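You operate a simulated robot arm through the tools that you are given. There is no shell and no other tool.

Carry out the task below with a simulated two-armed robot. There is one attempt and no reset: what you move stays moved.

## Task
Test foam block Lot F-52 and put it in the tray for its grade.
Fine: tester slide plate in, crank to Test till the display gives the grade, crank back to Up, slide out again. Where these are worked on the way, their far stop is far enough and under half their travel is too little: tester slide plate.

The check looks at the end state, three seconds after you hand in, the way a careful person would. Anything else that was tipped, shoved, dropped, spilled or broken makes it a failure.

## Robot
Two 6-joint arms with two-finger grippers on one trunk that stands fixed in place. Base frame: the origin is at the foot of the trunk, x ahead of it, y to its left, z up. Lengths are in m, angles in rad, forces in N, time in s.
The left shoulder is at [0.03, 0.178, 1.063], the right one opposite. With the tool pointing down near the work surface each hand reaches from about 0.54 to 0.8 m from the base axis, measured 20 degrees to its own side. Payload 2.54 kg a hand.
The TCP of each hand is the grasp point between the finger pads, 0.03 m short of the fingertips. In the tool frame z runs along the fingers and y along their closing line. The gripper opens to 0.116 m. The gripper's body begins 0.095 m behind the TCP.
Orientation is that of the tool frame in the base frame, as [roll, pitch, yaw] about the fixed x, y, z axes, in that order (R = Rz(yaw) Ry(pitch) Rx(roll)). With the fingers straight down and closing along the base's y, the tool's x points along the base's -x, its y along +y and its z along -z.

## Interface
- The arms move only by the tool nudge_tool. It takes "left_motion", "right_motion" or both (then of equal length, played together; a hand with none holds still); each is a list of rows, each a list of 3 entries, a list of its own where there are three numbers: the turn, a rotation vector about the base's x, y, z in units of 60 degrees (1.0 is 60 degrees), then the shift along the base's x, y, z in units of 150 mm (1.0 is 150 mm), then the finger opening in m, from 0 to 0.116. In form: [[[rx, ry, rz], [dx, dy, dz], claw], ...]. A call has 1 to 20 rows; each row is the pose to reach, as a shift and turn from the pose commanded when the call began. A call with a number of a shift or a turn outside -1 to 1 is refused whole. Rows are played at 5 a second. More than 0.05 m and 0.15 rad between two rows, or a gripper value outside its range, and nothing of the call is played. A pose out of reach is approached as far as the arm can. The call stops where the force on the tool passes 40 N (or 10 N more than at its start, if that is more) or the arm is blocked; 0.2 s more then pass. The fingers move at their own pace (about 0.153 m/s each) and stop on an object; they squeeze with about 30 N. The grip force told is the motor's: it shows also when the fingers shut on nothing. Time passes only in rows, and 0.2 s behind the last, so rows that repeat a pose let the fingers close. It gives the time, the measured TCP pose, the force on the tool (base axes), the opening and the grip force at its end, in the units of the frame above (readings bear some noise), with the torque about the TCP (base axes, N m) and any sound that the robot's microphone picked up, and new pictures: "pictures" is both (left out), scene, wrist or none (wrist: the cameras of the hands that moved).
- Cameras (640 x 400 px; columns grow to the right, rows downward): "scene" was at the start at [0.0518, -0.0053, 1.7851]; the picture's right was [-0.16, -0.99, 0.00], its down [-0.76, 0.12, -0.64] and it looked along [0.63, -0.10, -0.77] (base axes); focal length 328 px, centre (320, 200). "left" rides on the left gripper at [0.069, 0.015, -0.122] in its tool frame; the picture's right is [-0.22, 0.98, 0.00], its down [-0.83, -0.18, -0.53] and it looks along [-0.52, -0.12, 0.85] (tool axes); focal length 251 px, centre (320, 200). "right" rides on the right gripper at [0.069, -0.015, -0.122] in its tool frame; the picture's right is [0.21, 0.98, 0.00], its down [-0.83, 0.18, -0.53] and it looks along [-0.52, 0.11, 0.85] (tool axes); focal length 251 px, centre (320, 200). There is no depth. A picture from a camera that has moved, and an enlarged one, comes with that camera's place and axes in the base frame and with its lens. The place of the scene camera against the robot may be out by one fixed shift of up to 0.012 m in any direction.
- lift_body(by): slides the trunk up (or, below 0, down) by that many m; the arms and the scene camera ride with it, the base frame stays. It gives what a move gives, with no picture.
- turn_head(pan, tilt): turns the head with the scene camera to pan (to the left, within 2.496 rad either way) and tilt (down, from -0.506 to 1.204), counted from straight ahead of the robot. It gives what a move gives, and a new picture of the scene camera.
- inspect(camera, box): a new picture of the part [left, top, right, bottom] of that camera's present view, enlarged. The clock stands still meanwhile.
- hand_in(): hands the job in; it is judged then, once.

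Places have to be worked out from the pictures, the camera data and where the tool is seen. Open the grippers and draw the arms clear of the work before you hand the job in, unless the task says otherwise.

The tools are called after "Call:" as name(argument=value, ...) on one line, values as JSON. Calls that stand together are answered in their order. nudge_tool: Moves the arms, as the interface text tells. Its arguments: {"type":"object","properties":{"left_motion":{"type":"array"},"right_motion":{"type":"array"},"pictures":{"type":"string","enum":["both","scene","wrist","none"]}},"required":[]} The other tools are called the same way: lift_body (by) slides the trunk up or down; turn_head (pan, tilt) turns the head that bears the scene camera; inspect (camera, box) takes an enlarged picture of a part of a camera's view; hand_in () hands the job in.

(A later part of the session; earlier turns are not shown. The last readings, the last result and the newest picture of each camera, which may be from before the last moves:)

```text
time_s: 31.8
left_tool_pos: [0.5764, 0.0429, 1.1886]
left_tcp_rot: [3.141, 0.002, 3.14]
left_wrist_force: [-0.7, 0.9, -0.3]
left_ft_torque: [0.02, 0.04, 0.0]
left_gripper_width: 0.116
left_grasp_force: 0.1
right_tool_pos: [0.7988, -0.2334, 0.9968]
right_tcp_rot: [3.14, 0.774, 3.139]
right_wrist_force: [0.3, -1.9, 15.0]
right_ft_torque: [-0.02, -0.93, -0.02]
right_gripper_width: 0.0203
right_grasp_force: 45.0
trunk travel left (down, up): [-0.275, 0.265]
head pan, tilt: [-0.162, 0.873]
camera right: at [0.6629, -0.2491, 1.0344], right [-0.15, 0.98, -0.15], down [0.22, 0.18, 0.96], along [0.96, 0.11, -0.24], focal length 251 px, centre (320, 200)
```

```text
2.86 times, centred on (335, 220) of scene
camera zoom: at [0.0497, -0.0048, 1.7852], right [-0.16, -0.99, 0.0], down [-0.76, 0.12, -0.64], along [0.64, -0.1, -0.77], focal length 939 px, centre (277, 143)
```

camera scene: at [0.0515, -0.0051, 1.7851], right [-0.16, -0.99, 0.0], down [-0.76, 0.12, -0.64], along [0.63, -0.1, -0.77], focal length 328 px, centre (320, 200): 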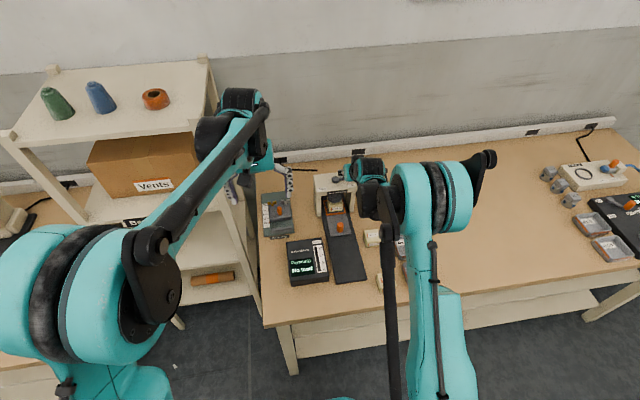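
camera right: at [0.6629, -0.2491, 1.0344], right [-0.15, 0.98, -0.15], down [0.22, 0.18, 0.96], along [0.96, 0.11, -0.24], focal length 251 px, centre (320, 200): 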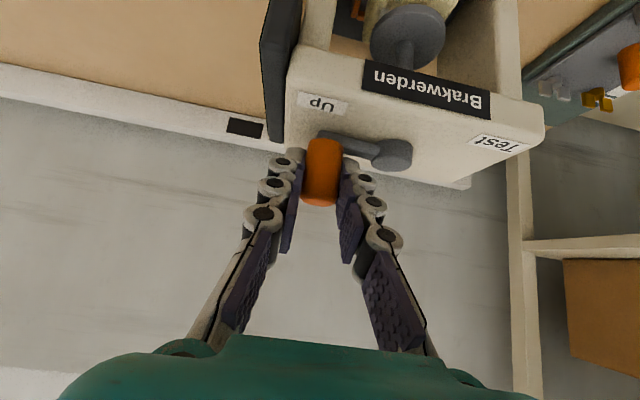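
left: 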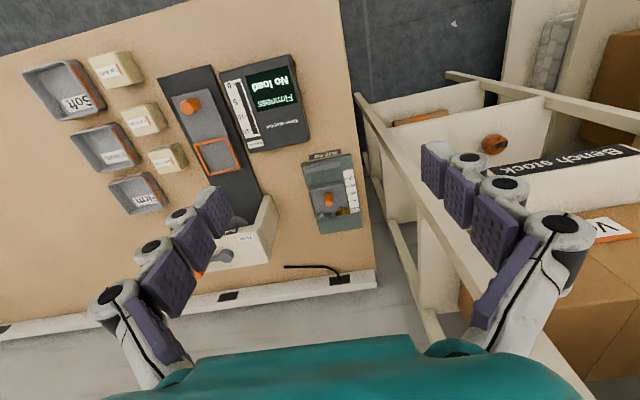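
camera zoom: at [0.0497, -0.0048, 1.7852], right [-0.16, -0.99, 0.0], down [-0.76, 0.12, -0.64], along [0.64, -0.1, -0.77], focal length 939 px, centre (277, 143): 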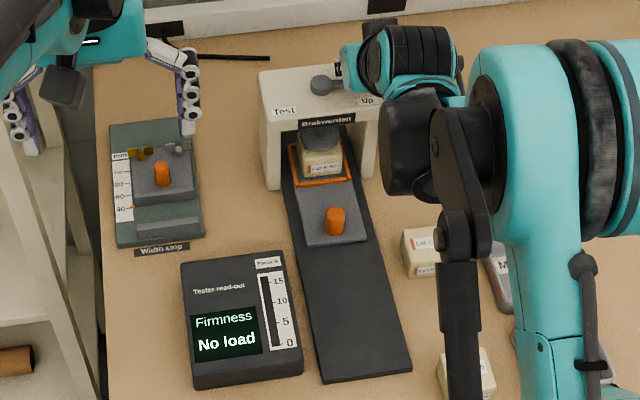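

The crank now turns with the grip with almost no tangential force, so I'll follow the arc about the shaft at roughly (0.805, −0.191) toward the front in small steps, about 40° this time.

Call:
nudge_tool(right_motion=[[[0, 0, 0], [-0.018, 0, 0.005], 0.01], [[0, 0, 0], [-0.036, 0, 0.005], 0.01], [[0, 0, 0], [-0.054, 0.001, 0.005], 0.01], [[0, 0, 0], [-0.073, 0.004, 0.005], 0.01], [[0, 0, 0], [-0.09, 0.007, 0.005], 0.01], [[0, 0, 0], [-0.108, 0.012, 0.005], 0.01], [[0, 0, 0], [-0.127, 0.019, 0.005], 0.01], [[0, 0, 0], [-0.147, 0.027, 0.005], 0.01], [[0, 0, 0], [-0.147, 0.027, 0.005], 0.01]], pictures="wrist")

Call:
inspect(camera="right", box=[240, 100, 440, 230])

Call:
inspect(camera="scene", box=[280, 150, 390, 290])

```text
time_s: 33.8
left_tool_pos: [0.5774, 0.0458, 1.1878]
left_tcp_rot: [-3.141, -0.001, 3.141]
left_wrist_force: [-0.2, 0.6, 0.1]
left_ft_torque: [0.01, -0.01, 0.02]
left_gripper_width: 0.1164
left_grasp_force: 0.1
right_tool_pos: [0.7781, -0.2273, 0.9961]
right_tcp_rot: [3.141, 0.771, -3.141]
right_wrist_force: [8.3, 11.5, 8.5]
right_ft_torque: [0.3, -0.47, 0.03]
right_gripper_width: 0.0201
right_grasp_force: 45.0
trunk travel left (down, up): [-0.275, 0.265]
head pan, tilt: [-0.162, 0.873]
camera right: at [0.6433, -0.2422, 1.0347], right [-0.15, 0.98, -0.15], down [0.22, 0.18, 0.96], along [0.96, 0.11, -0.24], focal length 251 px, centre (320, 200)
```

right: 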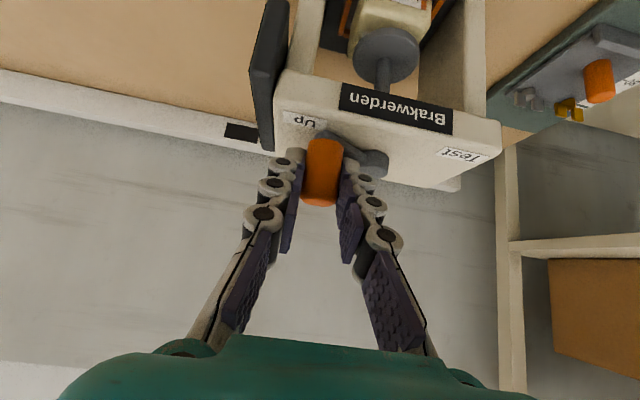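

```text
3.08 times, centred on (340, 165) of right
camera zoom: at [0.6433, -0.2422, 1.0347], right [-0.15, 0.98, -0.15], down [0.22, 0.18, 0.96], along [0.96, 0.11, -0.24], focal length 774 px, centre (258, 308)
```

zoom: 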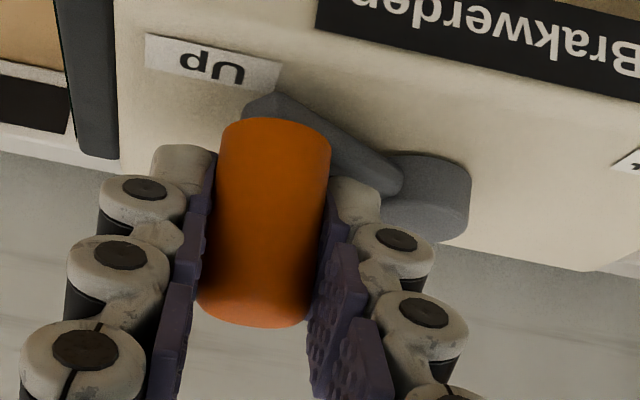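

```text
2.86 times, centred on (335, 220) of scene
camera zoom: at [0.0519, -0.0028, 1.7851], right [-0.16, -0.99, 0.0], down [-0.76, 0.12, -0.64], along [0.63, -0.1, -0.77], focal length 939 px, centre (277, 143)
```

zoom: 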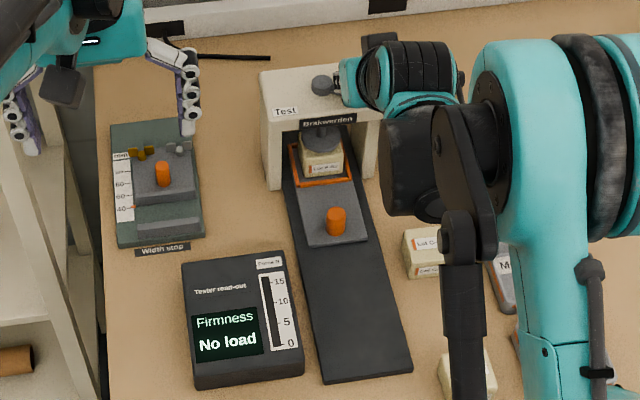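

The crank has turned about 30° and the residual force points radially inward, meaning my radius is about 2 mm too large. I've refitted the circle from the readings (Up ≈ straight right, r ≈ 0.0447) and will continue to roughly 70° of swing.

Call:
nudge_tool(right_motion=[[[0, 0, 0], [0.0, 0.028, 0.005], 0.01], [[0, 0, 0], [-0.016, 0.039, 0.007], 0.01], [[0, 0, 0], [-0.035, 0.057, 0.007], 0.01], [[0, 0, 0], [-0.053, 0.076, 0.007], 0.01], [[0, 0, 0], [-0.069, 0.097, 0.007], 0.01], [[0, 0, 0], [-0.083, 0.119, 0.007], 0.01], [[0, 0, 0], [-0.095, 0.141, 0.007], 0.01], [[0, 0, 0], [-0.105, 0.165, 0.007], 0.01], [[0, 0, 0], [-0.105, 0.165, 0.007], 0.01]], pictures="wrist")

Call:
inspect(camera="right", box=[240, 100, 440, 230])

Call:
inspect(camera="scene", box=[280, 150, 390, 290])

```text
time_s: 35.8
left_tool_pos: [0.5772, 0.0426, 1.1877]
left_tcp_rot: [-3.14, -0.002, 3.14]
left_wrist_force: [-0.7, -0.6, -0.1]
left_ft_torque: [-0.02, 0.01, -0.01]
left_gripper_width: 0.116
left_grasp_force: 0.0
right_tool_pos: [0.7614, -0.2052, 0.9956]
right_tcp_rot: [3.139, 0.767, 3.14]
right_wrist_force: [-0.1, 0.3, -4.7]
right_ft_torque: [0.0, -0.28, 0.03]
right_gripper_width: 0.0202
right_grasp_force: 44.8
trunk travel left (down, up): [-0.275, 0.265]
head pan, tilt: [-0.162, 0.873]
camera right: at [0.6264, -0.2206, 1.0349], right [-0.15, 0.98, -0.15], down [0.22, 0.18, 0.96], along [0.96, 0.11, -0.25], focal length 251 px, centre (320, 200)
```

right: 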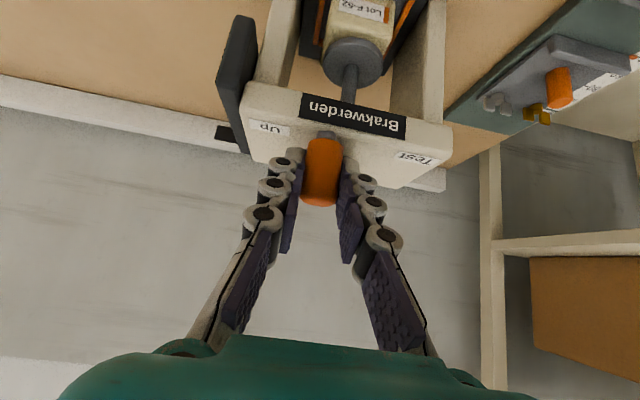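

```text
3.08 times, centred on (340, 165) of right
camera zoom: at [0.6264, -0.2206, 1.0349], right [-0.15, 0.98, -0.15], down [0.22, 0.18, 0.96], along [0.96, 0.11, -0.25], focal length 774 px, centre (258, 308)
```

zoom: 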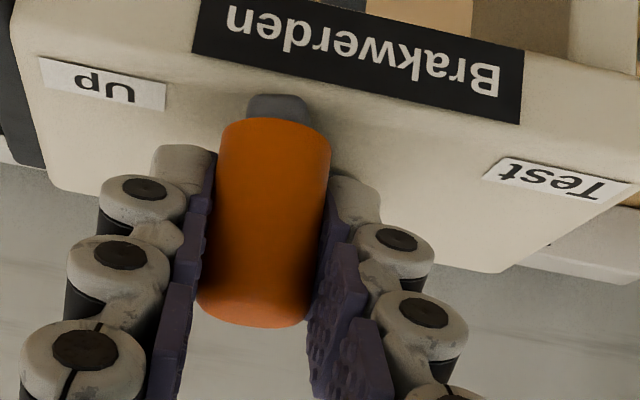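

```text
2.86 times, centred on (335, 220) of scene
camera zoom: at [0.0526, -0.0055, 1.785], right [-0.16, -0.99, 0.0], down [-0.76, 0.12, -0.64], along [0.63, -0.1, -0.77], focal length 939 px, centre (277, 143)
```

zoom: 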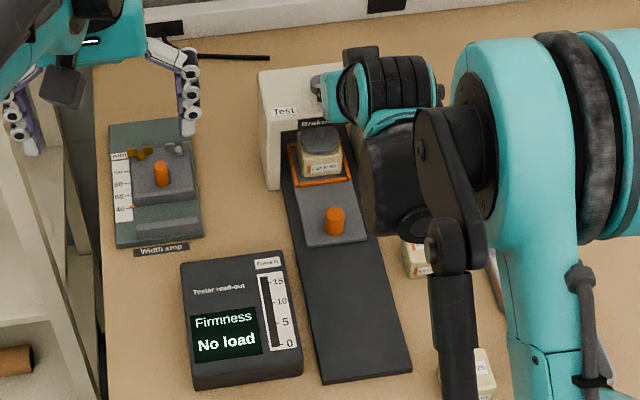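

Forces are near zero, so the fitted circle is right. I'll keep following the arc through the front to about 110° of swing.

Call:
nudge_tool(right_motion=[[[0, 0, 0], [-0.008, 0.025, 0], 0.01], [[0, 0, 0], [-0.013, 0.05, 0], 0.01], [[0, 0, 0], [-0.017, 0.076, 0], 0.01], [[0, 0, 0], [-0.018, 0.102, 0], 0.01], [[0, 0, 0], [-0.017, 0.128, 0], 0.01], [[0, 0, 0], [-0.013, 0.154, 0], 0.01], [[0, 0, 0], [-0.008, 0.179, 0], 0.01], [[0, 0, 0], [0, 0.204, 0], 0.01], [[0, 0, 0], [0, 0.204, 0], 0.01]], pictures="wrist")

Call:
inspect(camera="right", box=[240, 100, 440, 230])

Call:
inspect(camera="scene", box=[280, 150, 390, 290])

```text
time_s: 37.8
left_tool_pos: [0.5783, 0.0438, 1.1871]
left_tcp_rot: [-3.14, -0.001, -3.141]
left_wrist_force: [-0.1, -1.1, 0.5]
left_ft_torque: [0.04, -0.02, 0.01]
left_gripper_width: 0.1162
left_grasp_force: 0.1
right_tool_pos: [0.762, -0.1731, 0.9956]
right_tcp_rot: [3.14, 0.766, 3.141]
right_wrist_force: [-1.9, 0.7, -7.5]
right_ft_torque: [-0.03, 0.44, 0.02]
right_gripper_width: 0.0203
right_grasp_force: 44.6
trunk travel left (down, up): [-0.275, 0.265]
head pan, tilt: [-0.162, 0.873]
camera right: at [0.6267, -0.1894, 1.0349], right [-0.15, 0.98, -0.15], down [0.22, 0.18, 0.96], along [0.96, 0.11, -0.25], focal length 251 px, centre (320, 200)
```

right: 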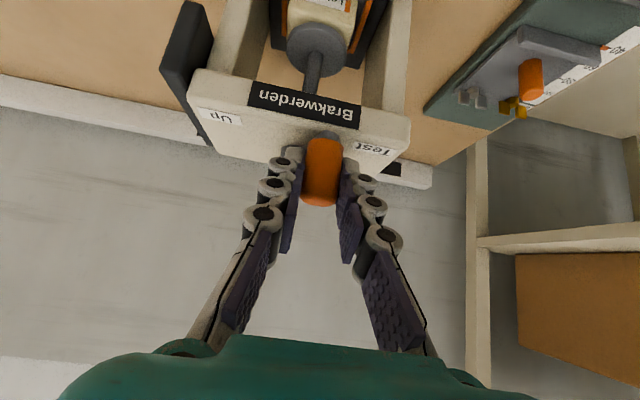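

```text
3.08 times, centred on (340, 165) of right
camera zoom: at [0.6267, -0.1894, 1.0349], right [-0.15, 0.98, -0.15], down [0.22, 0.18, 0.96], along [0.96, 0.11, -0.25], focal length 774 px, centre (258, 308)
```

zoom: 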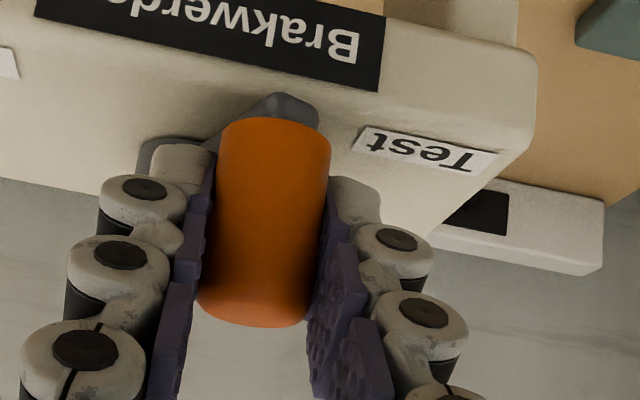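

```text
2.86 times, centred on (335, 220) of scene
camera zoom: at [0.0529, -0.0054, 1.785], right [-0.16, -0.99, 0.0], down [-0.76, 0.12, -0.64], along [0.63, -0.1, -0.77], focal length 939 px, centre (277, 143)
```

zoom: 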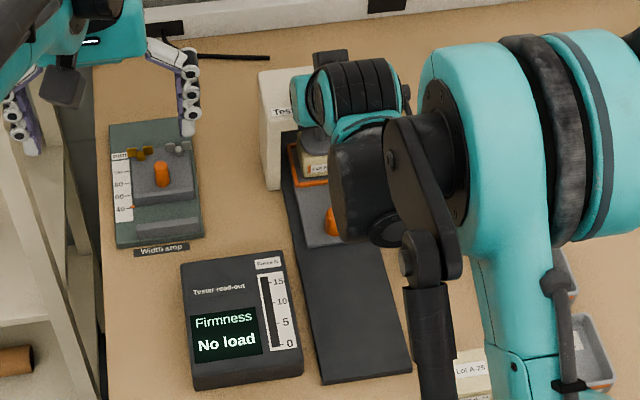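

The swing is on track with low force and the readout still shows No load. I'll continue along the arc another 35°.

Call:
nudge_tool(right_motion=[[[0, 0, 0], [0.01, 0.024, -0.005], 0.01], [[0, 0, 0], [0.022, 0.047, -0.005], 0.01], [[0, 0, 0], [0.036, 0.069, -0.005], 0.01], [[0, 0, 0], [0.052, 0.089, -0.005], 0.01], [[0, 0, 0], [0.069, 0.109, -0.005], 0.01], [[0, 0, 0], [0.089, 0.126, -0.005], 0.01], [[0, 0, 0], [0.109, 0.142, -0.005], 0.01], [[0, 0, 0], [0.109, 0.142, -0.005], 0.01]], pictures="wrist")

Call:
inspect(camera="right", box=[240, 100, 440, 230])

Call:
inspect(camera="scene", box=[280, 150, 390, 290])

```text
time_s: 39.6
left_tool_pos: [0.5777, 0.0428, 1.1886]
left_tcp_rot: [3.141, 0.001, 3.139]
left_wrist_force: [0.3, -1.1, -0.5]
left_ft_torque: [0.0, -0.02, 0.01]
left_gripper_width: 0.1156
left_grasp_force: 0.1
right_tool_pos: [0.7772, -0.1545, 0.9967]
right_tcp_rot: [3.14, 0.77, 3.137]
right_wrist_force: [6.8, -9.4, 14.3]
right_ft_torque: [-0.21, -0.01, -0.05]
right_gripper_width: 0.0203
right_grasp_force: 44.9
trunk travel left (down, up): [-0.275, 0.265]
head pan, tilt: [-0.162, 0.873]
camera right: at [0.6426, -0.1691, 1.0346], right [-0.15, 0.98, -0.15], down [0.22, 0.18, 0.96], along [0.96, 0.11, -0.24], focal length 251 px, centre (320, 200)
```

right: 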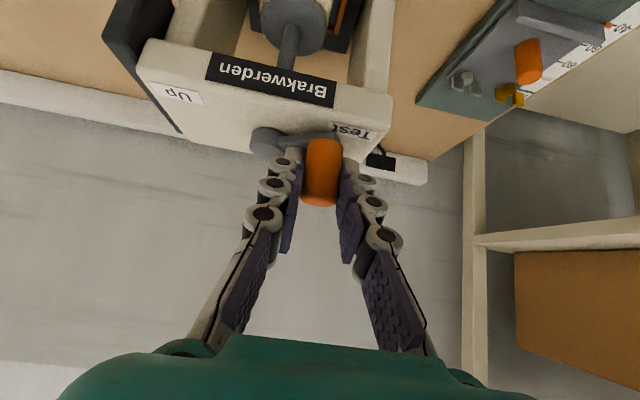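

```text
3.08 times, centred on (340, 165) of right
camera zoom: at [0.6426, -0.1691, 1.0346], right [-0.15, 0.98, -0.15], down [0.22, 0.18, 0.96], along [0.96, 0.11, -0.24], focal length 774 px, centre (258, 308)
```

zoom: 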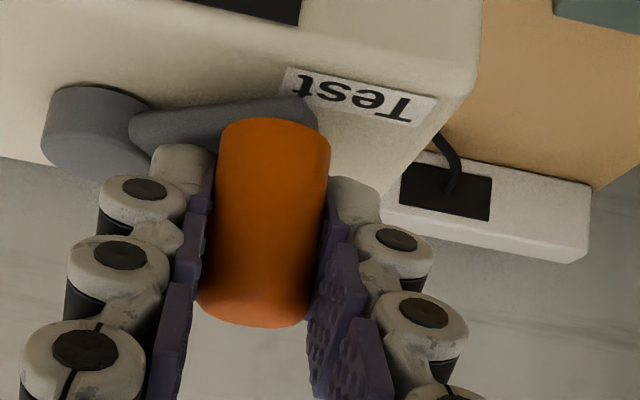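

```text
2.86 times, centred on (335, 220) of scene
camera zoom: at [0.0509, -0.0065, 1.7852], right [-0.16, -0.99, 0.0], down [-0.76, 0.12, -0.64], along [0.63, -0.1, -0.77], focal length 939 px, centre (277, 143)
```

zoom: 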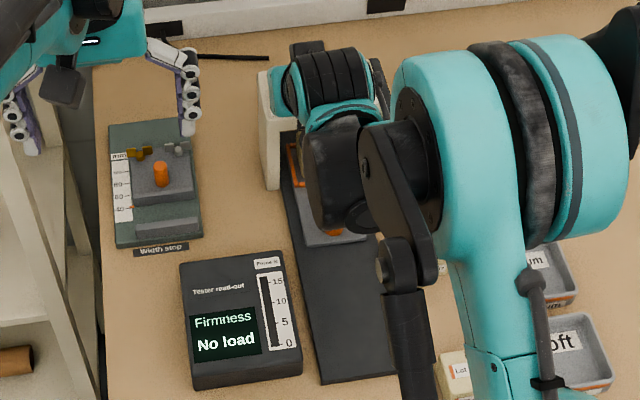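

The residual force again points inward, so I trim the radius by about 1 mm and keep swinging toward Test. The display has not changed yet.

Call:
nudge_tool(right_motion=[[[0, 0, 0], [0.01, -0.003, 0.007], 0.01], [[0, 0, 0], [0.027, 0.003, 0.007], 0.01], [[0, 0, 0], [0.049, 0.015, 0.007], 0.01], [[0, 0, 0], [0.073, 0.025, 0.007], 0.01], [[0, 0, 0], [0.097, 0.033, 0.007], 0.01], [[0, 0, 0], [0.097, 0.033, 0.007], 0.01]], pictures="wrist")

Call:
inspect(camera="right", box=[200, 100, 400, 230])

Call:
inspect(camera="scene", box=[280, 150, 390, 290])

```text
time_s: 41.0
left_tool_pos: [0.5778, 0.0444, 1.188]
left_tcp_rot: [-3.14, -0.002, -3.141]
left_wrist_force: [-0.7, -0.4, 0.6]
left_ft_torque: [-0.01, 0.0, 0.0]
left_gripper_width: 0.116
left_grasp_force: 0.1
right_tool_pos: [0.7937, -0.1489, 0.9965]
right_tcp_rot: [3.138, 0.766, 3.14]
right_wrist_force: [-1.7, 4.8, -3.4]
right_ft_torque: [0.09, 0.4, 0.02]
right_gripper_width: 0.0203
right_grasp_force: 45.0
trunk travel left (down, up): [-0.275, 0.265]
head pan, tilt: [-0.162, 0.873]
camera right: at [0.6583, -0.1626, 1.0349], right [-0.15, 0.98, -0.15], down [0.22, 0.18, 0.96], along [0.96, 0.11, -0.25], focal length 251 px, centre (320, 200)
```

right: 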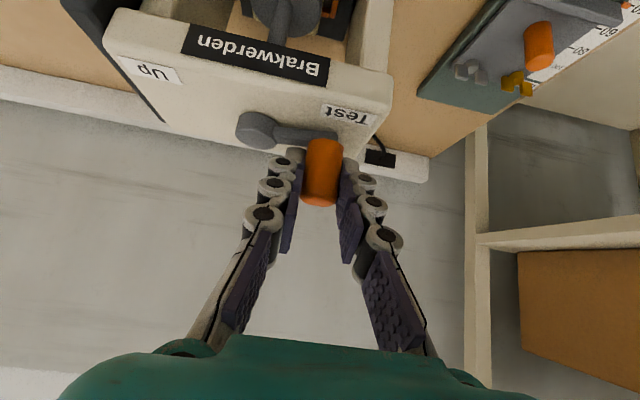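

```text
3.08 times, centred on (300, 165) of right
camera zoom: at [0.6583, -0.1626, 1.0349], right [-0.15, 0.98, -0.15], down [0.22, 0.18, 0.96], along [0.96, 0.11, -0.25], focal length 774 px, centre (382, 308)
```

zoom: 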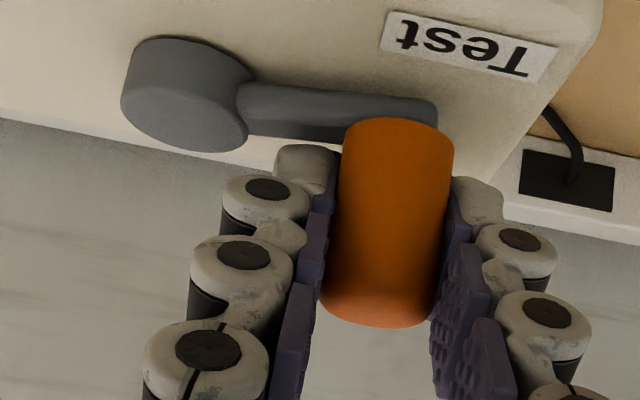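

```text
2.86 times, centred on (335, 220) of scene
camera zoom: at [0.0522, -0.0046, 1.785], right [-0.16, -0.99, 0.0], down [-0.76, 0.12, -0.64], along [0.63, -0.1, -0.77], focal length 939 px, centre (277, 143)
```

zoom: 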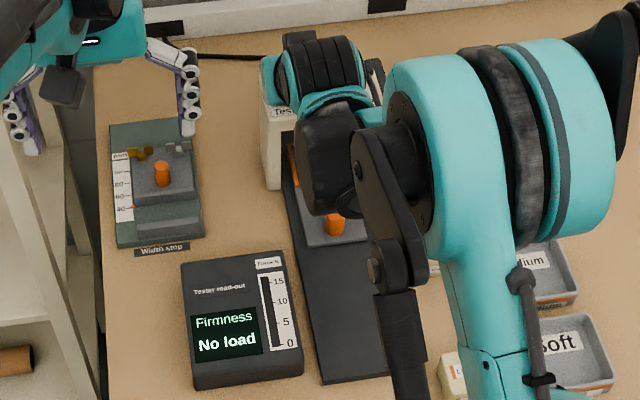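

The crank is at about 165° of swing with little resistance and the display still reads No load. I'll go on to the Test stop.

Call:
nudge_tool(right_motion=[[[0, 0, 0], [0.025, 0.006, 0], 0.01], [[0, 0, 0], [0.05, 0.01, 0], 0.01], [[0, 0, 0], [0.075, 0.012, 0], 0.01], [[0, 0, 0], [0.1, 0.012, 0], 0.01], [[0, 0, 0], [0.1, 0.012, 0], 0.01]], pictures="wrist")

Call:
inspect(camera="right", box=[180, 0, 400, 230])

Call:
inspect(camera="scene", box=[280, 150, 390, 290])

```text
time_s: 42.2
left_tool_pos: [0.5797, 0.0426, 1.1856]
left_tcp_rot: [-3.141, -0.002, 3.141]
left_wrist_force: [-0.2, -0.8, -0.4]
left_ft_torque: [-0.02, -0.06, 0.04]
left_gripper_width: 0.116
left_grasp_force: 0.1
right_tool_pos: [0.8074, -0.147, 0.9963]
right_tcp_rot: [3.14, 0.765, 3.14]
right_wrist_force: [0.5, 1.4, -12.3]
right_ft_torque: [0.0, 0.5, 0.02]
right_gripper_width: 0.0202
right_grasp_force: 45.4
trunk travel left (down, up): [-0.275, 0.265]
head pan, tilt: [-0.162, 0.873]
camera right: at [0.6735, -0.1618, 1.0351], right [-0.15, 0.98, -0.15], down [0.23, 0.18, 0.96], along [0.96, 0.11, -0.25], focal length 251 px, centre (320, 200)
```

right: 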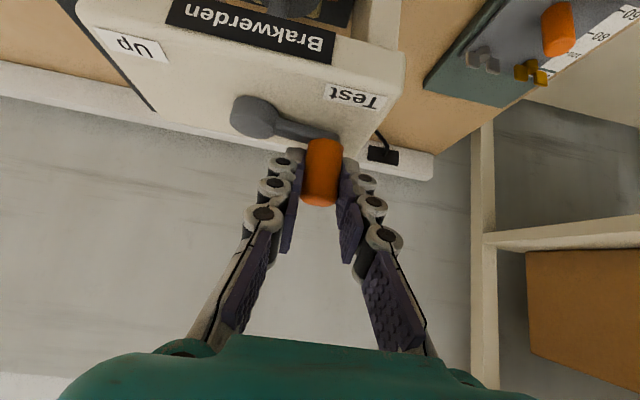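

```text
1.74 times, centred on (290, 115) of right
camera zoom: at [0.6735, -0.1618, 1.0351], right [-0.15, 0.98, -0.15], down [0.23, 0.18, 0.96], along [0.96, 0.11, -0.25], focal length 437 px, centre (372, 348)
```

zoom: 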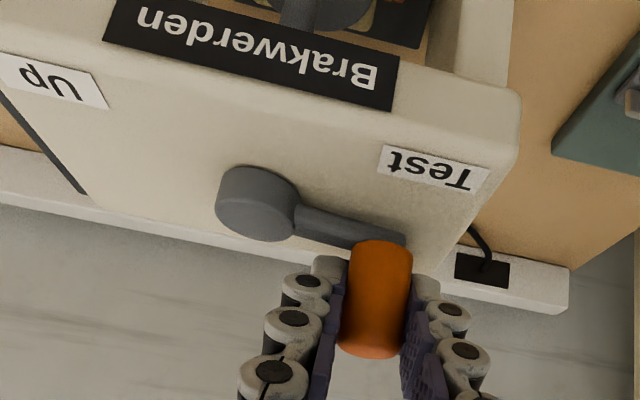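

```text
2.86 times, centred on (335, 220) of scene
camera zoom: at [0.054, -0.0053, 1.785], right [-0.16, -0.99, 0.0], down [-0.76, 0.12, -0.64], along [0.63, -0.1, -0.77], focal length 939 px, centre (277, 143)
```

zoom: 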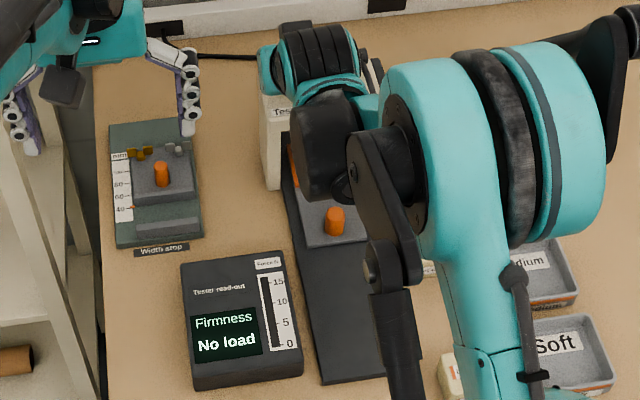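

No stop and no load yet, with only light force, so I'll continue the arc a further 25°.

Call:
nudge_tool(right_motion=[[[0, 0, 0], [0.026, -0.005, -0.007], 0.01], [[0, 0, 0], [0.051, -0.011, -0.007], 0.01], [[0, 0, 0], [0.075, -0.018, -0.007], 0.01], [[0, 0, 0], [0.099, -0.027, -0.007], 0.01], [[0, 0, 0], [0.121, -0.039, -0.007], 0.01], [[0, 0, 0], [0.121, -0.039, -0.007], 0.01]], pictures="wrist")

Call:
inspect(camera="right", box=[180, 0, 400, 230])

Call:
inspect(camera="scene", box=[280, 150, 390, 290])

```text
time_s: 43.6
left_tool_pos: [0.5772, 0.0431, 1.1874]
left_tcp_rot: [3.141, 0.002, 3.141]
left_wrist_force: [-0.5, 0.4, -0.4]
left_ft_torque: [-0.01, 0.0, -0.03]
left_gripper_width: 0.116
left_grasp_force: 0.1
right_tool_pos: [0.8253, -0.1522, 0.9967]
right_tcp_rot: [-3.141, 0.768, 3.138]
right_wrist_force: [1.0, 1.2, 2.1]
right_ft_torque: [-0.01, -0.47, -0.03]
right_gripper_width: 0.0202
right_grasp_force: 45.1
trunk travel left (down, up): [-0.275, 0.265]
head pan, tilt: [-0.162, 0.873]
camera right: at [0.6899, -0.1675, 1.0348], right [-0.15, 0.98, -0.15], down [0.22, 0.18, 0.96], along [0.96, 0.11, -0.25], focal length 251 px, centre (320, 200)
```

right: 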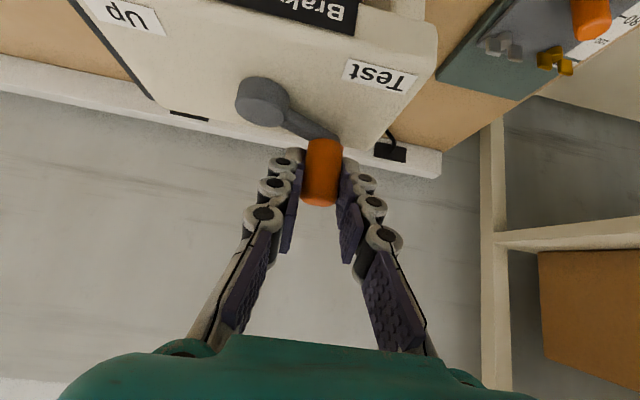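

```text
1.74 times, centred on (290, 115) of right
camera zoom: at [0.6899, -0.1675, 1.0348], right [-0.15, 0.98, -0.15], down [0.22, 0.18, 0.96], along [0.96, 0.11, -0.25], focal length 437 px, centre (372, 348)
```

zoom: 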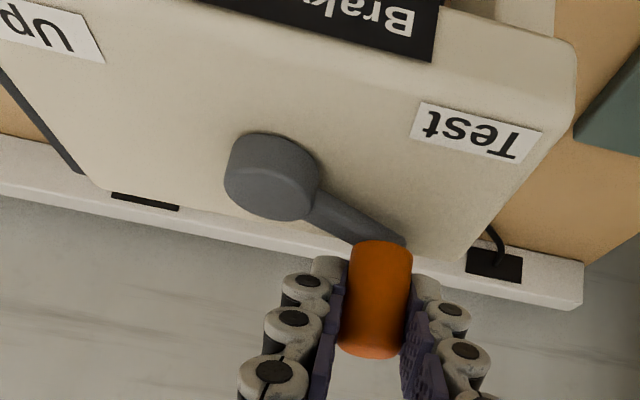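

```text
2.86 times, centred on (335, 220) of scene
camera zoom: at [0.0517, -0.005, 1.7851], right [-0.16, -0.99, 0.0], down [-0.76, 0.12, -0.64], along [0.63, -0.1, -0.77], focal length 939 px, centre (277, 143)
```

zoom: 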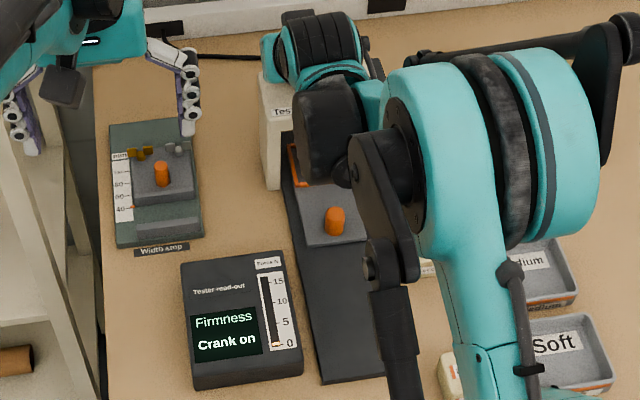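

The display now says "Crank on" and the force bar has just lifted, so the ram is touching the foam. I'll keep cranking along the arc in small steps and watch the readout.

Call:
nudge_tool(right_motion=[[[0, 0, 0], [0.021, -0.014, 0], 0.01], [[0, 0, 0], [0.041, -0.029, 0], 0.01], [[0, 0, 0], [0.06, -0.046, 0], 0.01], [[0, 0, 0], [0.06, -0.046, 0], 0.01]], pictures="wrist")

Call:
inspect(camera="scene", box=[280, 150, 390, 290])

```text
time_s: 44.6
left_tool_pos: [0.5764, 0.0434, 1.1869]
left_tcp_rot: [3.142, 0.0, -3.14]
left_wrist_force: [0.0, 0.3, -0.4]
left_ft_torque: [0.0, 0.01, 0.0]
left_gripper_width: 0.1162
left_grasp_force: 0.1
right_tool_pos: [0.8339, -0.1595, 0.9957]
right_tcp_rot: [3.138, 0.769, 3.139]
right_wrist_force: [3.3, 3.0, 3.8]
right_ft_torque: [0.08, 0.13, 0.03]
right_gripper_width: 0.02
right_grasp_force: 45.3
trunk travel left (down, up): [-0.275, 0.265]
head pan, tilt: [-0.162, 0.873]
camera right: at [0.6991, -0.1747, 1.0348], right [-0.15, 0.98, -0.15], down [0.22, 0.18, 0.96], along [0.96, 0.11, -0.25], focal length 251 px, centre (320, 200)
```

right: 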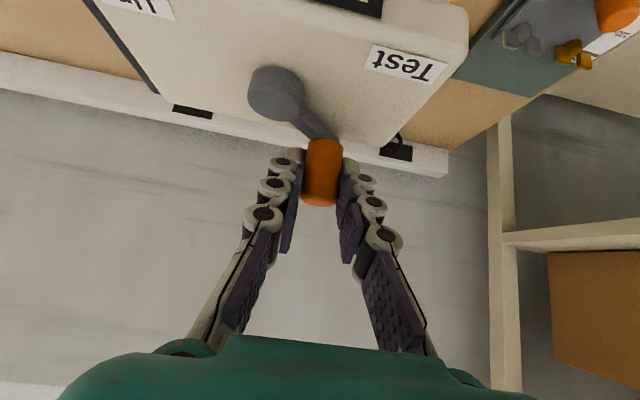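

```text
2.86 times, centred on (335, 220) of scene
camera zoom: at [0.0518, -0.0046, 1.7851], right [-0.16, -0.99, 0.0], down [-0.76, 0.12, -0.64], along [0.63, -0.1, -0.77], focal length 939 px, centre (277, 143)
```

zoom: 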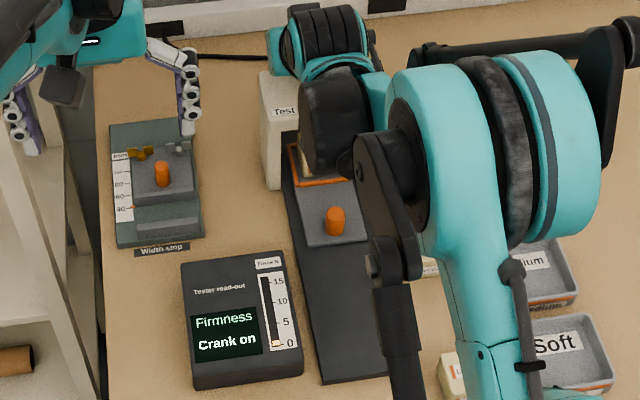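

The force bar is climbing slowly at about 1. I'll continue the crank another 15°.

Call:
nudge_tool(right_motion=[[[0, 0, 0], [0.017, -0.019, 0], 0.01], [[0, 0, 0], [0.033, -0.039, 0], 0.01], [[0, 0, 0], [0.046, -0.061, 0], 0.01], [[0, 0, 0], [0.046, -0.061, 0], 0.01]], pictures="wrist")

Call:
inspect(camera="scene", box=[280, 150, 390, 290])

```text
time_s: 45.6
left_tool_pos: [0.5776, 0.0433, 1.1888]
left_tcp_rot: [3.141, -0.001, -3.141]
left_wrist_force: [-0.1, 0.3, 0.5]
left_ft_torque: [-0.01, 0.03, 0.01]
left_gripper_width: 0.116
left_grasp_force: 0.1
right_tool_pos: [0.8423, -0.169, 0.9954]
right_tcp_rot: [3.141, 0.769, 3.141]
right_wrist_force: [3.5, 1.9, 6.2]
right_ft_torque: [-0.01, -0.11, 0.0]
right_gripper_width: 0.0201
right_grasp_force: 44.7
trunk travel left (down, up): [-0.275, 0.265]
head pan, tilt: [-0.162, 0.873]
camera right: at [0.7063, -0.1845, 1.0348], right [-0.15, 0.98, -0.15], down [0.22, 0.18, 0.96], along [0.96, 0.11, -0.24], focal length 251 px, centre (320, 200)
```

right: 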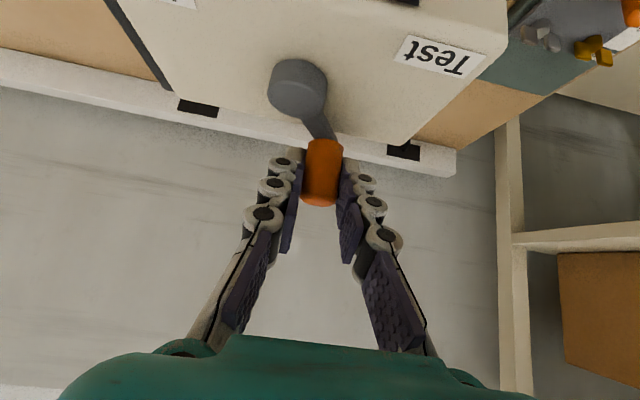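

```text
2.86 times, centred on (335, 220) of scene
camera zoom: at [0.0516, -0.0046, 1.7851], right [-0.16, -0.99, 0.0], down [-0.76, 0.12, -0.64], along [0.63, -0.1, -0.77], focal length 939 px, centre (277, 143)
```

zoom: 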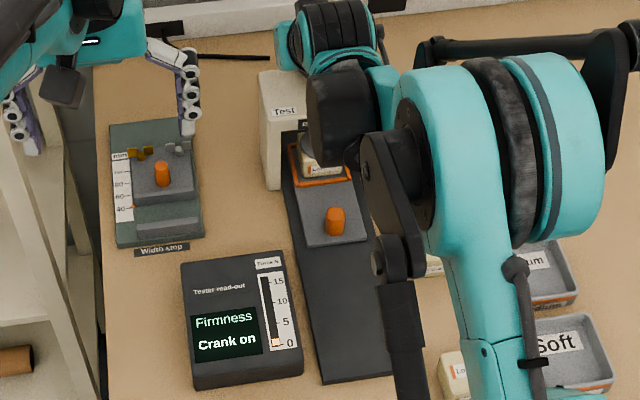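

Still "Crank on" with the bar a little higher. I'll go on another 20° along the back of the circle.

Call:
nudge_tool(right_motion=[[[0, 0, 0], [0.012, -0.022, 0], 0.01], [[0, 0, 0], [0.022, -0.046, 0], 0.01], [[0, 0, 0], [0.029, -0.07, 0], 0.01], [[0, 0, 0], [0.035, -0.095, 0], 0.01], [[0, 0, 0], [0.035, -0.095, 0], 0.01]], pictures="wrist")

Call:
inspect(camera="scene", box=[280, 150, 390, 290])

```text
time_s: 46.8
left_tool_pos: [0.5773, 0.0431, 1.1872]
left_tcp_rot: [-3.14, -0.001, 3.139]
left_wrist_force: [0.1, -0.2, 0.4]
left_ft_torque: [0.01, -0.02, -0.01]
left_gripper_width: 0.116
left_grasp_force: 0.0
right_tool_pos: [0.8462, -0.183, 0.9966]
right_tcp_rot: [-3.141, 0.771, 3.14]
right_wrist_force: [1.9, -0.6, 12.4]
right_ft_torque: [-0.02, 0.12, 0.02]
right_gripper_width: 0.0204
right_grasp_force: 45.4
trunk travel left (down, up): [-0.275, 0.265]
head pan, tilt: [-0.162, 0.873]
camera right: at [0.7109, -0.1982, 1.0346], right [-0.15, 0.98, -0.15], down [0.22, 0.18, 0.96], along [0.96, 0.11, -0.24], focal length 251 px, centre (320, 200)
```

right: 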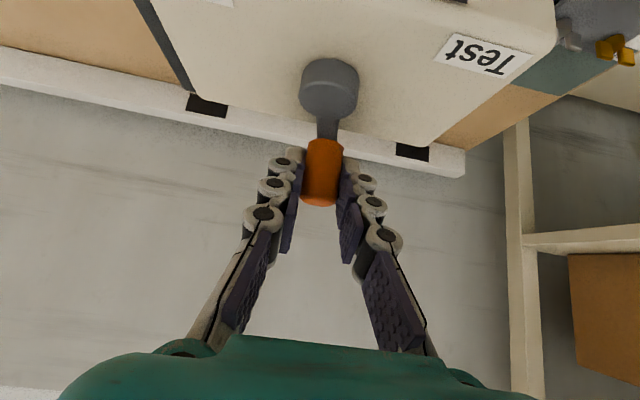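

```text
2.86 times, centred on (335, 220) of scene
camera zoom: at [0.0501, -0.0048, 1.7852], right [-0.16, -0.99, 0.0], down [-0.76, 0.12, -0.64], along [0.64, -0.1, -0.77], focal length 939 px, centre (277, 143)
```

zoom: 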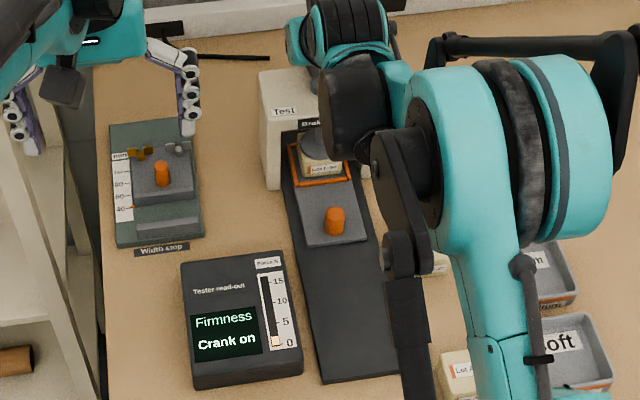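

The bar is near 2–3 N and still rising with the crank, so I'll keep turning, another 20°.

Call:
nudge_tool(right_motion=[[[0, 0, 0], [0.003, -0.025, 0.007], 0.01], [[0, 0, 0], [0.005, -0.051, 0.007], 0.01], [[0, 0, 0], [0.003, -0.076, 0.007], 0.01], [[0, 0, 0], [0, -0.101, 0.007], 0.01], [[0, 0, 0], [0, -0.101, 0.007], 0.01]], pictures="wrist")

Call:
inspect(camera="scene", box=[280, 150, 390, 290])

```text
time_s: 48.0
left_tool_pos: [0.5783, 0.0438, 1.188]
left_tcp_rot: [-3.14, 0.0, 3.141]
left_wrist_force: [0.1, 1.1, -0.8]
left_ft_torque: [-0.01, 0.01, 0.01]
left_gripper_width: 0.1162
left_grasp_force: 0.1
right_tool_pos: [0.8462, -0.1986, 0.9959]
right_tcp_rot: [3.142, 0.765, 3.14]
right_wrist_force: [-10.4, 1.9, -8.0]
right_ft_torque: [-0.05, 0.57, -0.01]
right_gripper_width: 0.0201
right_grasp_force: 44.7
trunk travel left (down, up): [-0.275, 0.265]
head pan, tilt: [-0.162, 0.873]
camera right: at [0.7109, -0.2139, 1.0351], right [-0.15, 0.98, -0.15], down [0.22, 0.18, 0.96], along [0.96, 0.11, -0.25], focal length 251 px, centre (320, 200)
```

right: 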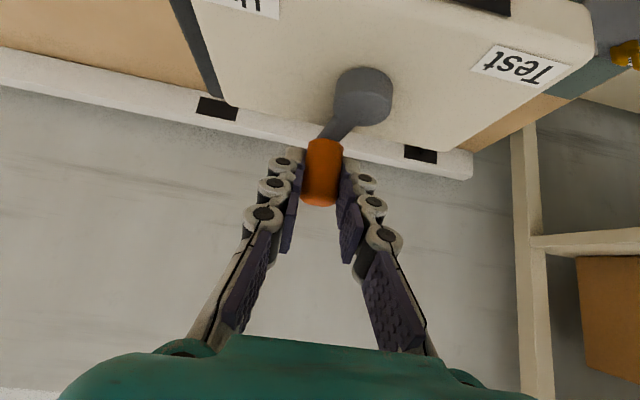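

```text
2.86 times, centred on (335, 220) of scene
camera zoom: at [0.0514, -0.0051, 1.785], right [-0.16, -0.99, 0.0], down [-0.76, 0.12, -0.64], along [0.63, -0.1, -0.77], focal length 939 px, centre (277, 143)
```

zoom: 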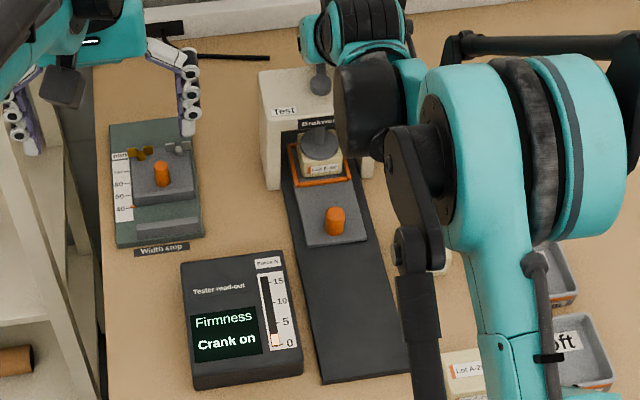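

The residual force points inward, so I trim the radius slightly. The bar is at about 3 N; I'll continue another 30° around toward the right side.

Call:
nudge_tool(right_motion=[[[0, 0, 0], [-0.017, -0.023, 0], 0.01], [[0, 0, 0], [-0.024, -0.047, 0], 0.01], [[0, 0, 0], [-0.033, -0.071, 0], 0.01], [[0, 0, 0], [-0.045, -0.093, 0], 0.01], [[0, 0, 0], [-0.059, -0.114, 0], 0.01], [[0, 0, 0], [-0.074, -0.133, 0], 0.01], [[0, 0, 0], [-0.074, -0.133, 0], 0.01]], pictures="wrist")

Call:
inspect(camera="scene", box=[280, 150, 390, 290])

```text
time_s: 49.6
left_tool_pos: [0.5784, 0.0416, 1.1889]
left_tcp_rot: [3.141, 0.0, 3.141]
left_wrist_force: [0.4, 0.1, 0.3]
left_ft_torque: [0.0, 0.0, 0.01]
left_gripper_width: 0.116
left_grasp_force: 0.1
right_tool_pos: [0.8349, -0.2191, 0.9967]
right_tcp_rot: [3.14, 0.767, -3.141]
right_wrist_force: [0.2, 0.4, -3.2]
right_ft_torque: [-0.04, 0.49, 0.01]
right_gripper_width: 0.0202
right_grasp_force: 45.3
trunk travel left (down, up): [-0.275, 0.265]
head pan, tilt: [-0.162, 0.873]
camera right: at [0.7007, -0.2344, 1.0348], right [-0.15, 0.98, -0.15], down [0.22, 0.18, 0.96], along [0.96, 0.11, -0.25], focal length 251 px, centre (320, 200)
```

right: 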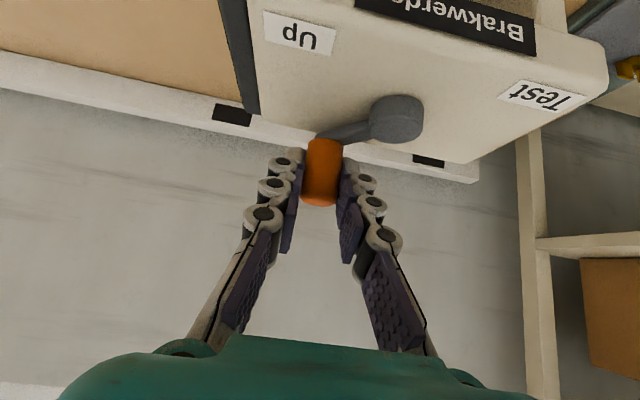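

```text
2.86 times, centred on (335, 220) of scene
camera zoom: at [0.0526, -0.0054, 1.7851], right [-0.16, -0.99, 0.0], down [-0.76, 0.12, -0.64], along [0.63, -0.1, -0.77], focal length 939 px, centre (277, 143)
```

zoom: 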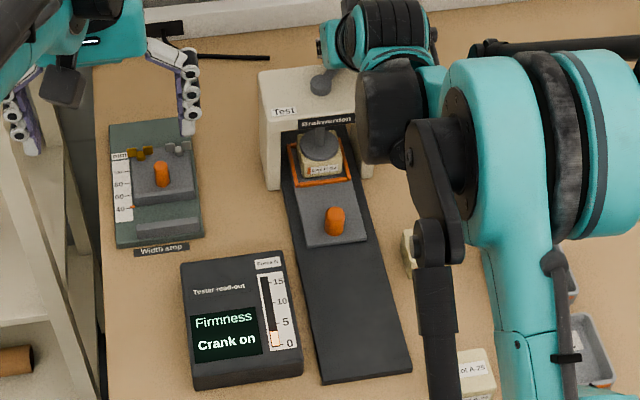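

Forces are near zero and the bar reads about 3.5 N. I'll continue 40° more around the right side.

Call:
nudge_tool(right_motion=[[[0, 0, 0], [-0.01, -0.021, 0], 0.01], [[0, 0, 0], [-0.029, -0.038, 0], 0.01], [[0, 0, 0], [-0.049, -0.053, 0], 0.01], [[0, 0, 0], [-0.07, -0.067, 0], 0.01], [[0, 0, 0], [-0.093, -0.079, 0], 0.01], [[0, 0, 0], [-0.117, -0.089, 0], 0.01], [[0, 0, 0], [-0.141, -0.096, 0], 0.01], [[0, 0, 0], [-0.165, -0.101, 0], 0.01], [[0, 0, 0], [-0.165, -0.101, 0], 0.01]], pictures="wrist")

Call:
inspect(camera="scene", box=[280, 150, 390, 290])

```text
time_s: 51.6
left_tool_pos: [0.5778, 0.0437, 1.1868]
left_tcp_rot: [-3.14, 0.0, 3.141]
left_wrist_force: [0.3, 0.1, -0.2]
left_ft_torque: [-0.01, 0.01, -0.02]
left_gripper_width: 0.1161
left_grasp_force: 0.0
right_tool_pos: [0.812, -0.2332, 0.9971]
right_tcp_rot: [-3.141, 0.768, 3.139]
right_wrist_force: [-0.8, 7.3, -10.0]
right_ft_torque: [0.07, 0.22, 0.05]
right_gripper_width: 0.02
right_grasp_force: 45.1
trunk travel left (down, up): [-0.275, 0.265]
head pan, tilt: [-0.162, 0.873]
camera right: at [0.677, -0.2485, 1.035], right [-0.15, 0.98, -0.15], down [0.22, 0.18, 0.96], along [0.96, 0.11, -0.25], focal length 251 px, centre (320, 200)
```

right: 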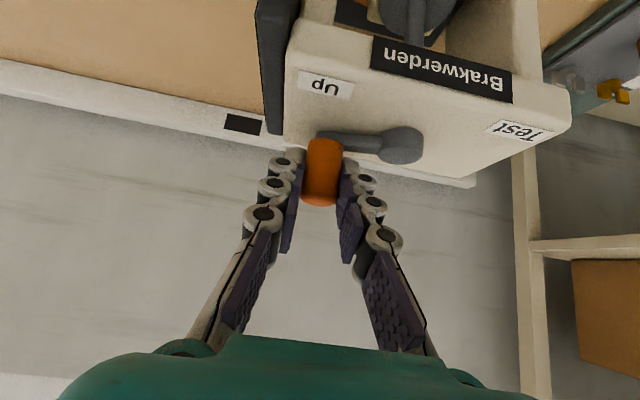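

```text
2.86 times, centred on (335, 220) of scene
camera zoom: at [0.0532, -0.0045, 1.785], right [-0.16, -0.99, 0.0], down [-0.76, 0.12, -0.64], along [0.63, -0.1, -0.77], focal length 939 px, centre (277, 143)
```

zoom: 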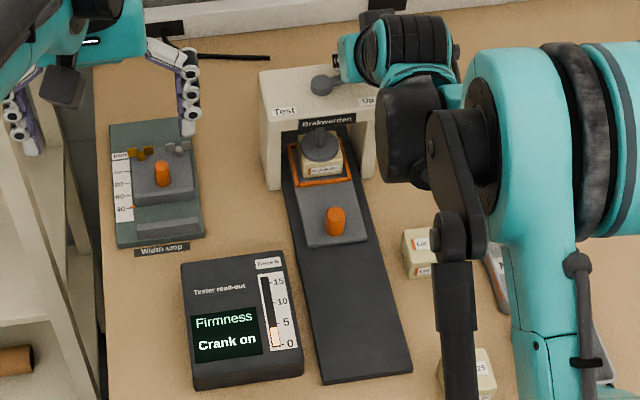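

The crank is clearly multi-turn: after nearly one full turn the bar reads about 4.5 N and the display still says "Crank on". I'll continue the same circle another 50°.

Call:
nudge_tool(right_motion=[[[0, 0, 0], [-0.025, 0.0, -0.005], 0.01], [[0, 0, 0], [-0.051, -0.001, -0.005], 0.01], [[0, 0, 0], [-0.076, 0.0, -0.005], 0.01], [[0, 0, 0], [-0.101, 0.003, -0.005], 0.01], [[0, 0, 0], [-0.125, 0.009, -0.005], 0.01], [[0, 0, 0], [-0.149, 0.016, -0.005], 0.01], [[0, 0, 0], [-0.173, 0.025, -0.005], 0.01], [[0, 0, 0], [-0.195, 0.037, -0.005], 0.01], [[0, 0, 0], [-0.216, 0.051, -0.005], 0.01], [[0, 0, 0], [-0.236, 0.066, -0.005], 0.01], [[0, 0, 0], [-0.236, 0.066, -0.005], 0.01]], pictures="wrist")

Call:
inspect(camera="scene", box=[280, 150, 390, 290])

```text
time_s: 54.0
left_tool_pos: [0.5769, 0.0429, 1.1878]
left_tcp_rot: [3.14, 0.0, 3.141]
left_wrist_force: [0.1, -0.2, -0.8]
left_ft_torque: [-0.01, -0.03, 0.02]
left_gripper_width: 0.1163
left_grasp_force: 0.0
right_tool_pos: [0.7756, -0.2246, 0.9968]
right_tcp_rot: [3.14, 0.768, 3.141]
right_wrist_force: [-7.0, -9.6, -0.2]
right_ft_torque: [-0.21, 0.55, -0.03]
right_gripper_width: 0.02
right_grasp_force: 45.0
trunk travel left (down, up): [-0.275, 0.265]
head pan, tilt: [-0.162, 0.873]
camera right: at [0.6403, -0.2398, 1.0349], right [-0.15, 0.98, -0.15], down [0.22, 0.18, 0.96], along [0.96, 0.11, -0.25], focal length 251 px, centre (320, 200)
```

right: 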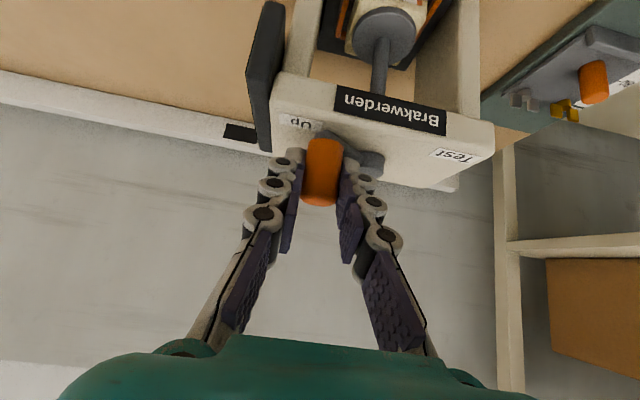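

```text
2.86 times, centred on (335, 220) of scene
camera zoom: at [0.0506, -0.0069, 1.7851], right [-0.16, -0.99, 0.0], down [-0.76, 0.12, -0.64], along [0.63, -0.1, -0.77], focal length 939 px, centre (277, 143)
```

zoom: 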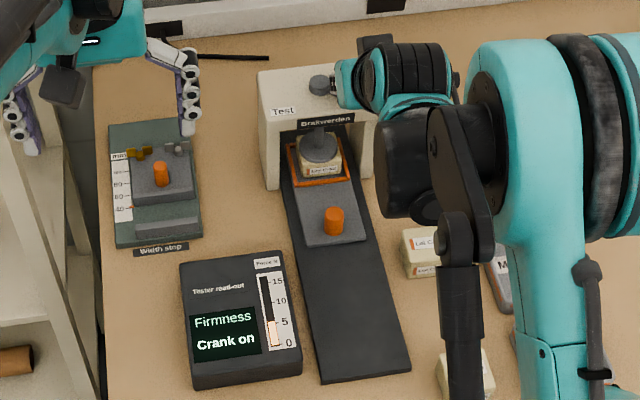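

The bar is at about 5.5 N. The slight outward force says the front arc needs about 1 mm more radius; I'll use the earlier front fit and turn another 40°.

Call:
nudge_tool(right_motion=[[[0, 0, 0], [-0.023, 0.012, 0], 0.01], [[0, 0, 0], [-0.041, 0.031, 0], 0.01], [[0, 0, 0], [-0.057, 0.052, 0], 0.01], [[0, 0, 0], [-0.071, 0.073, 0], 0.01], [[0, 0, 0], [-0.083, 0.097, 0], 0.01], [[0, 0, 0], [-0.093, 0.121, 0], 0.01], [[0, 0, 0], [-0.101, 0.145, 0], 0.01], [[0, 0, 0], [-0.106, 0.171, 0], 0.01], [[0, 0, 0], [-0.106, 0.171, 0], 0.01]], pictures="wrist")

Call:
inspect(camera="scene", box=[280, 150, 390, 290])

```text
time_s: 56.0
left_tool_pos: [0.5759, 0.0433, 1.1883]
left_tcp_rot: [3.141, -0.001, -3.141]
left_wrist_force: [0.0, 0.6, 0.5]
left_ft_torque: [-0.01, 0.03, -0.03]
left_gripper_width: 0.1162
left_grasp_force: 0.0
right_tool_pos: [0.7606, -0.198, 0.9963]
right_tcp_rot: [3.14, 0.769, 3.138]
right_wrist_force: [-7.4, -1.4, 0.6]
right_ft_torque: [-0.11, -0.1, -0.03]
right_gripper_width: 0.02
right_grasp_force: 44.3
trunk travel left (down, up): [-0.275, 0.265]
head pan, tilt: [-0.162, 0.873]
camera right: at [0.6243, -0.2129, 1.0349], right [-0.15, 0.98, -0.15], down [0.22, 0.18, 0.96], along [0.96, 0.11, -0.25], focal length 251 px, centre (320, 200)
```

right: 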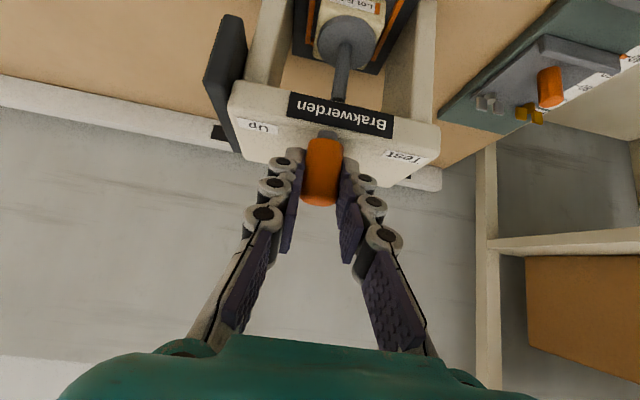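

```text
2.86 times, centred on (335, 220) of scene
camera zoom: at [0.0506, -0.0055, 1.7851], right [-0.16, -0.99, 0.0], down [-0.76, 0.12, -0.64], along [0.63, -0.1, -0.77], focal length 939 px, centre (277, 143)
```

zoom: 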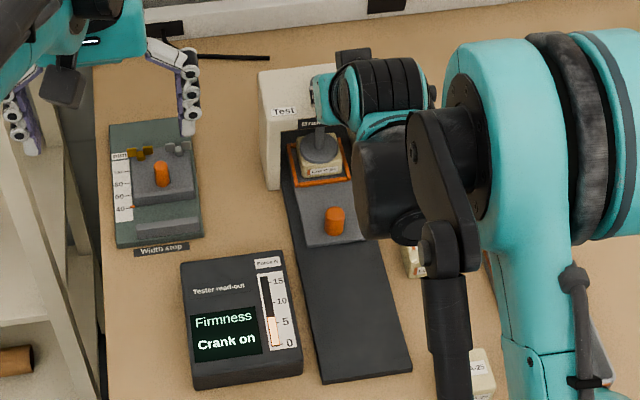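

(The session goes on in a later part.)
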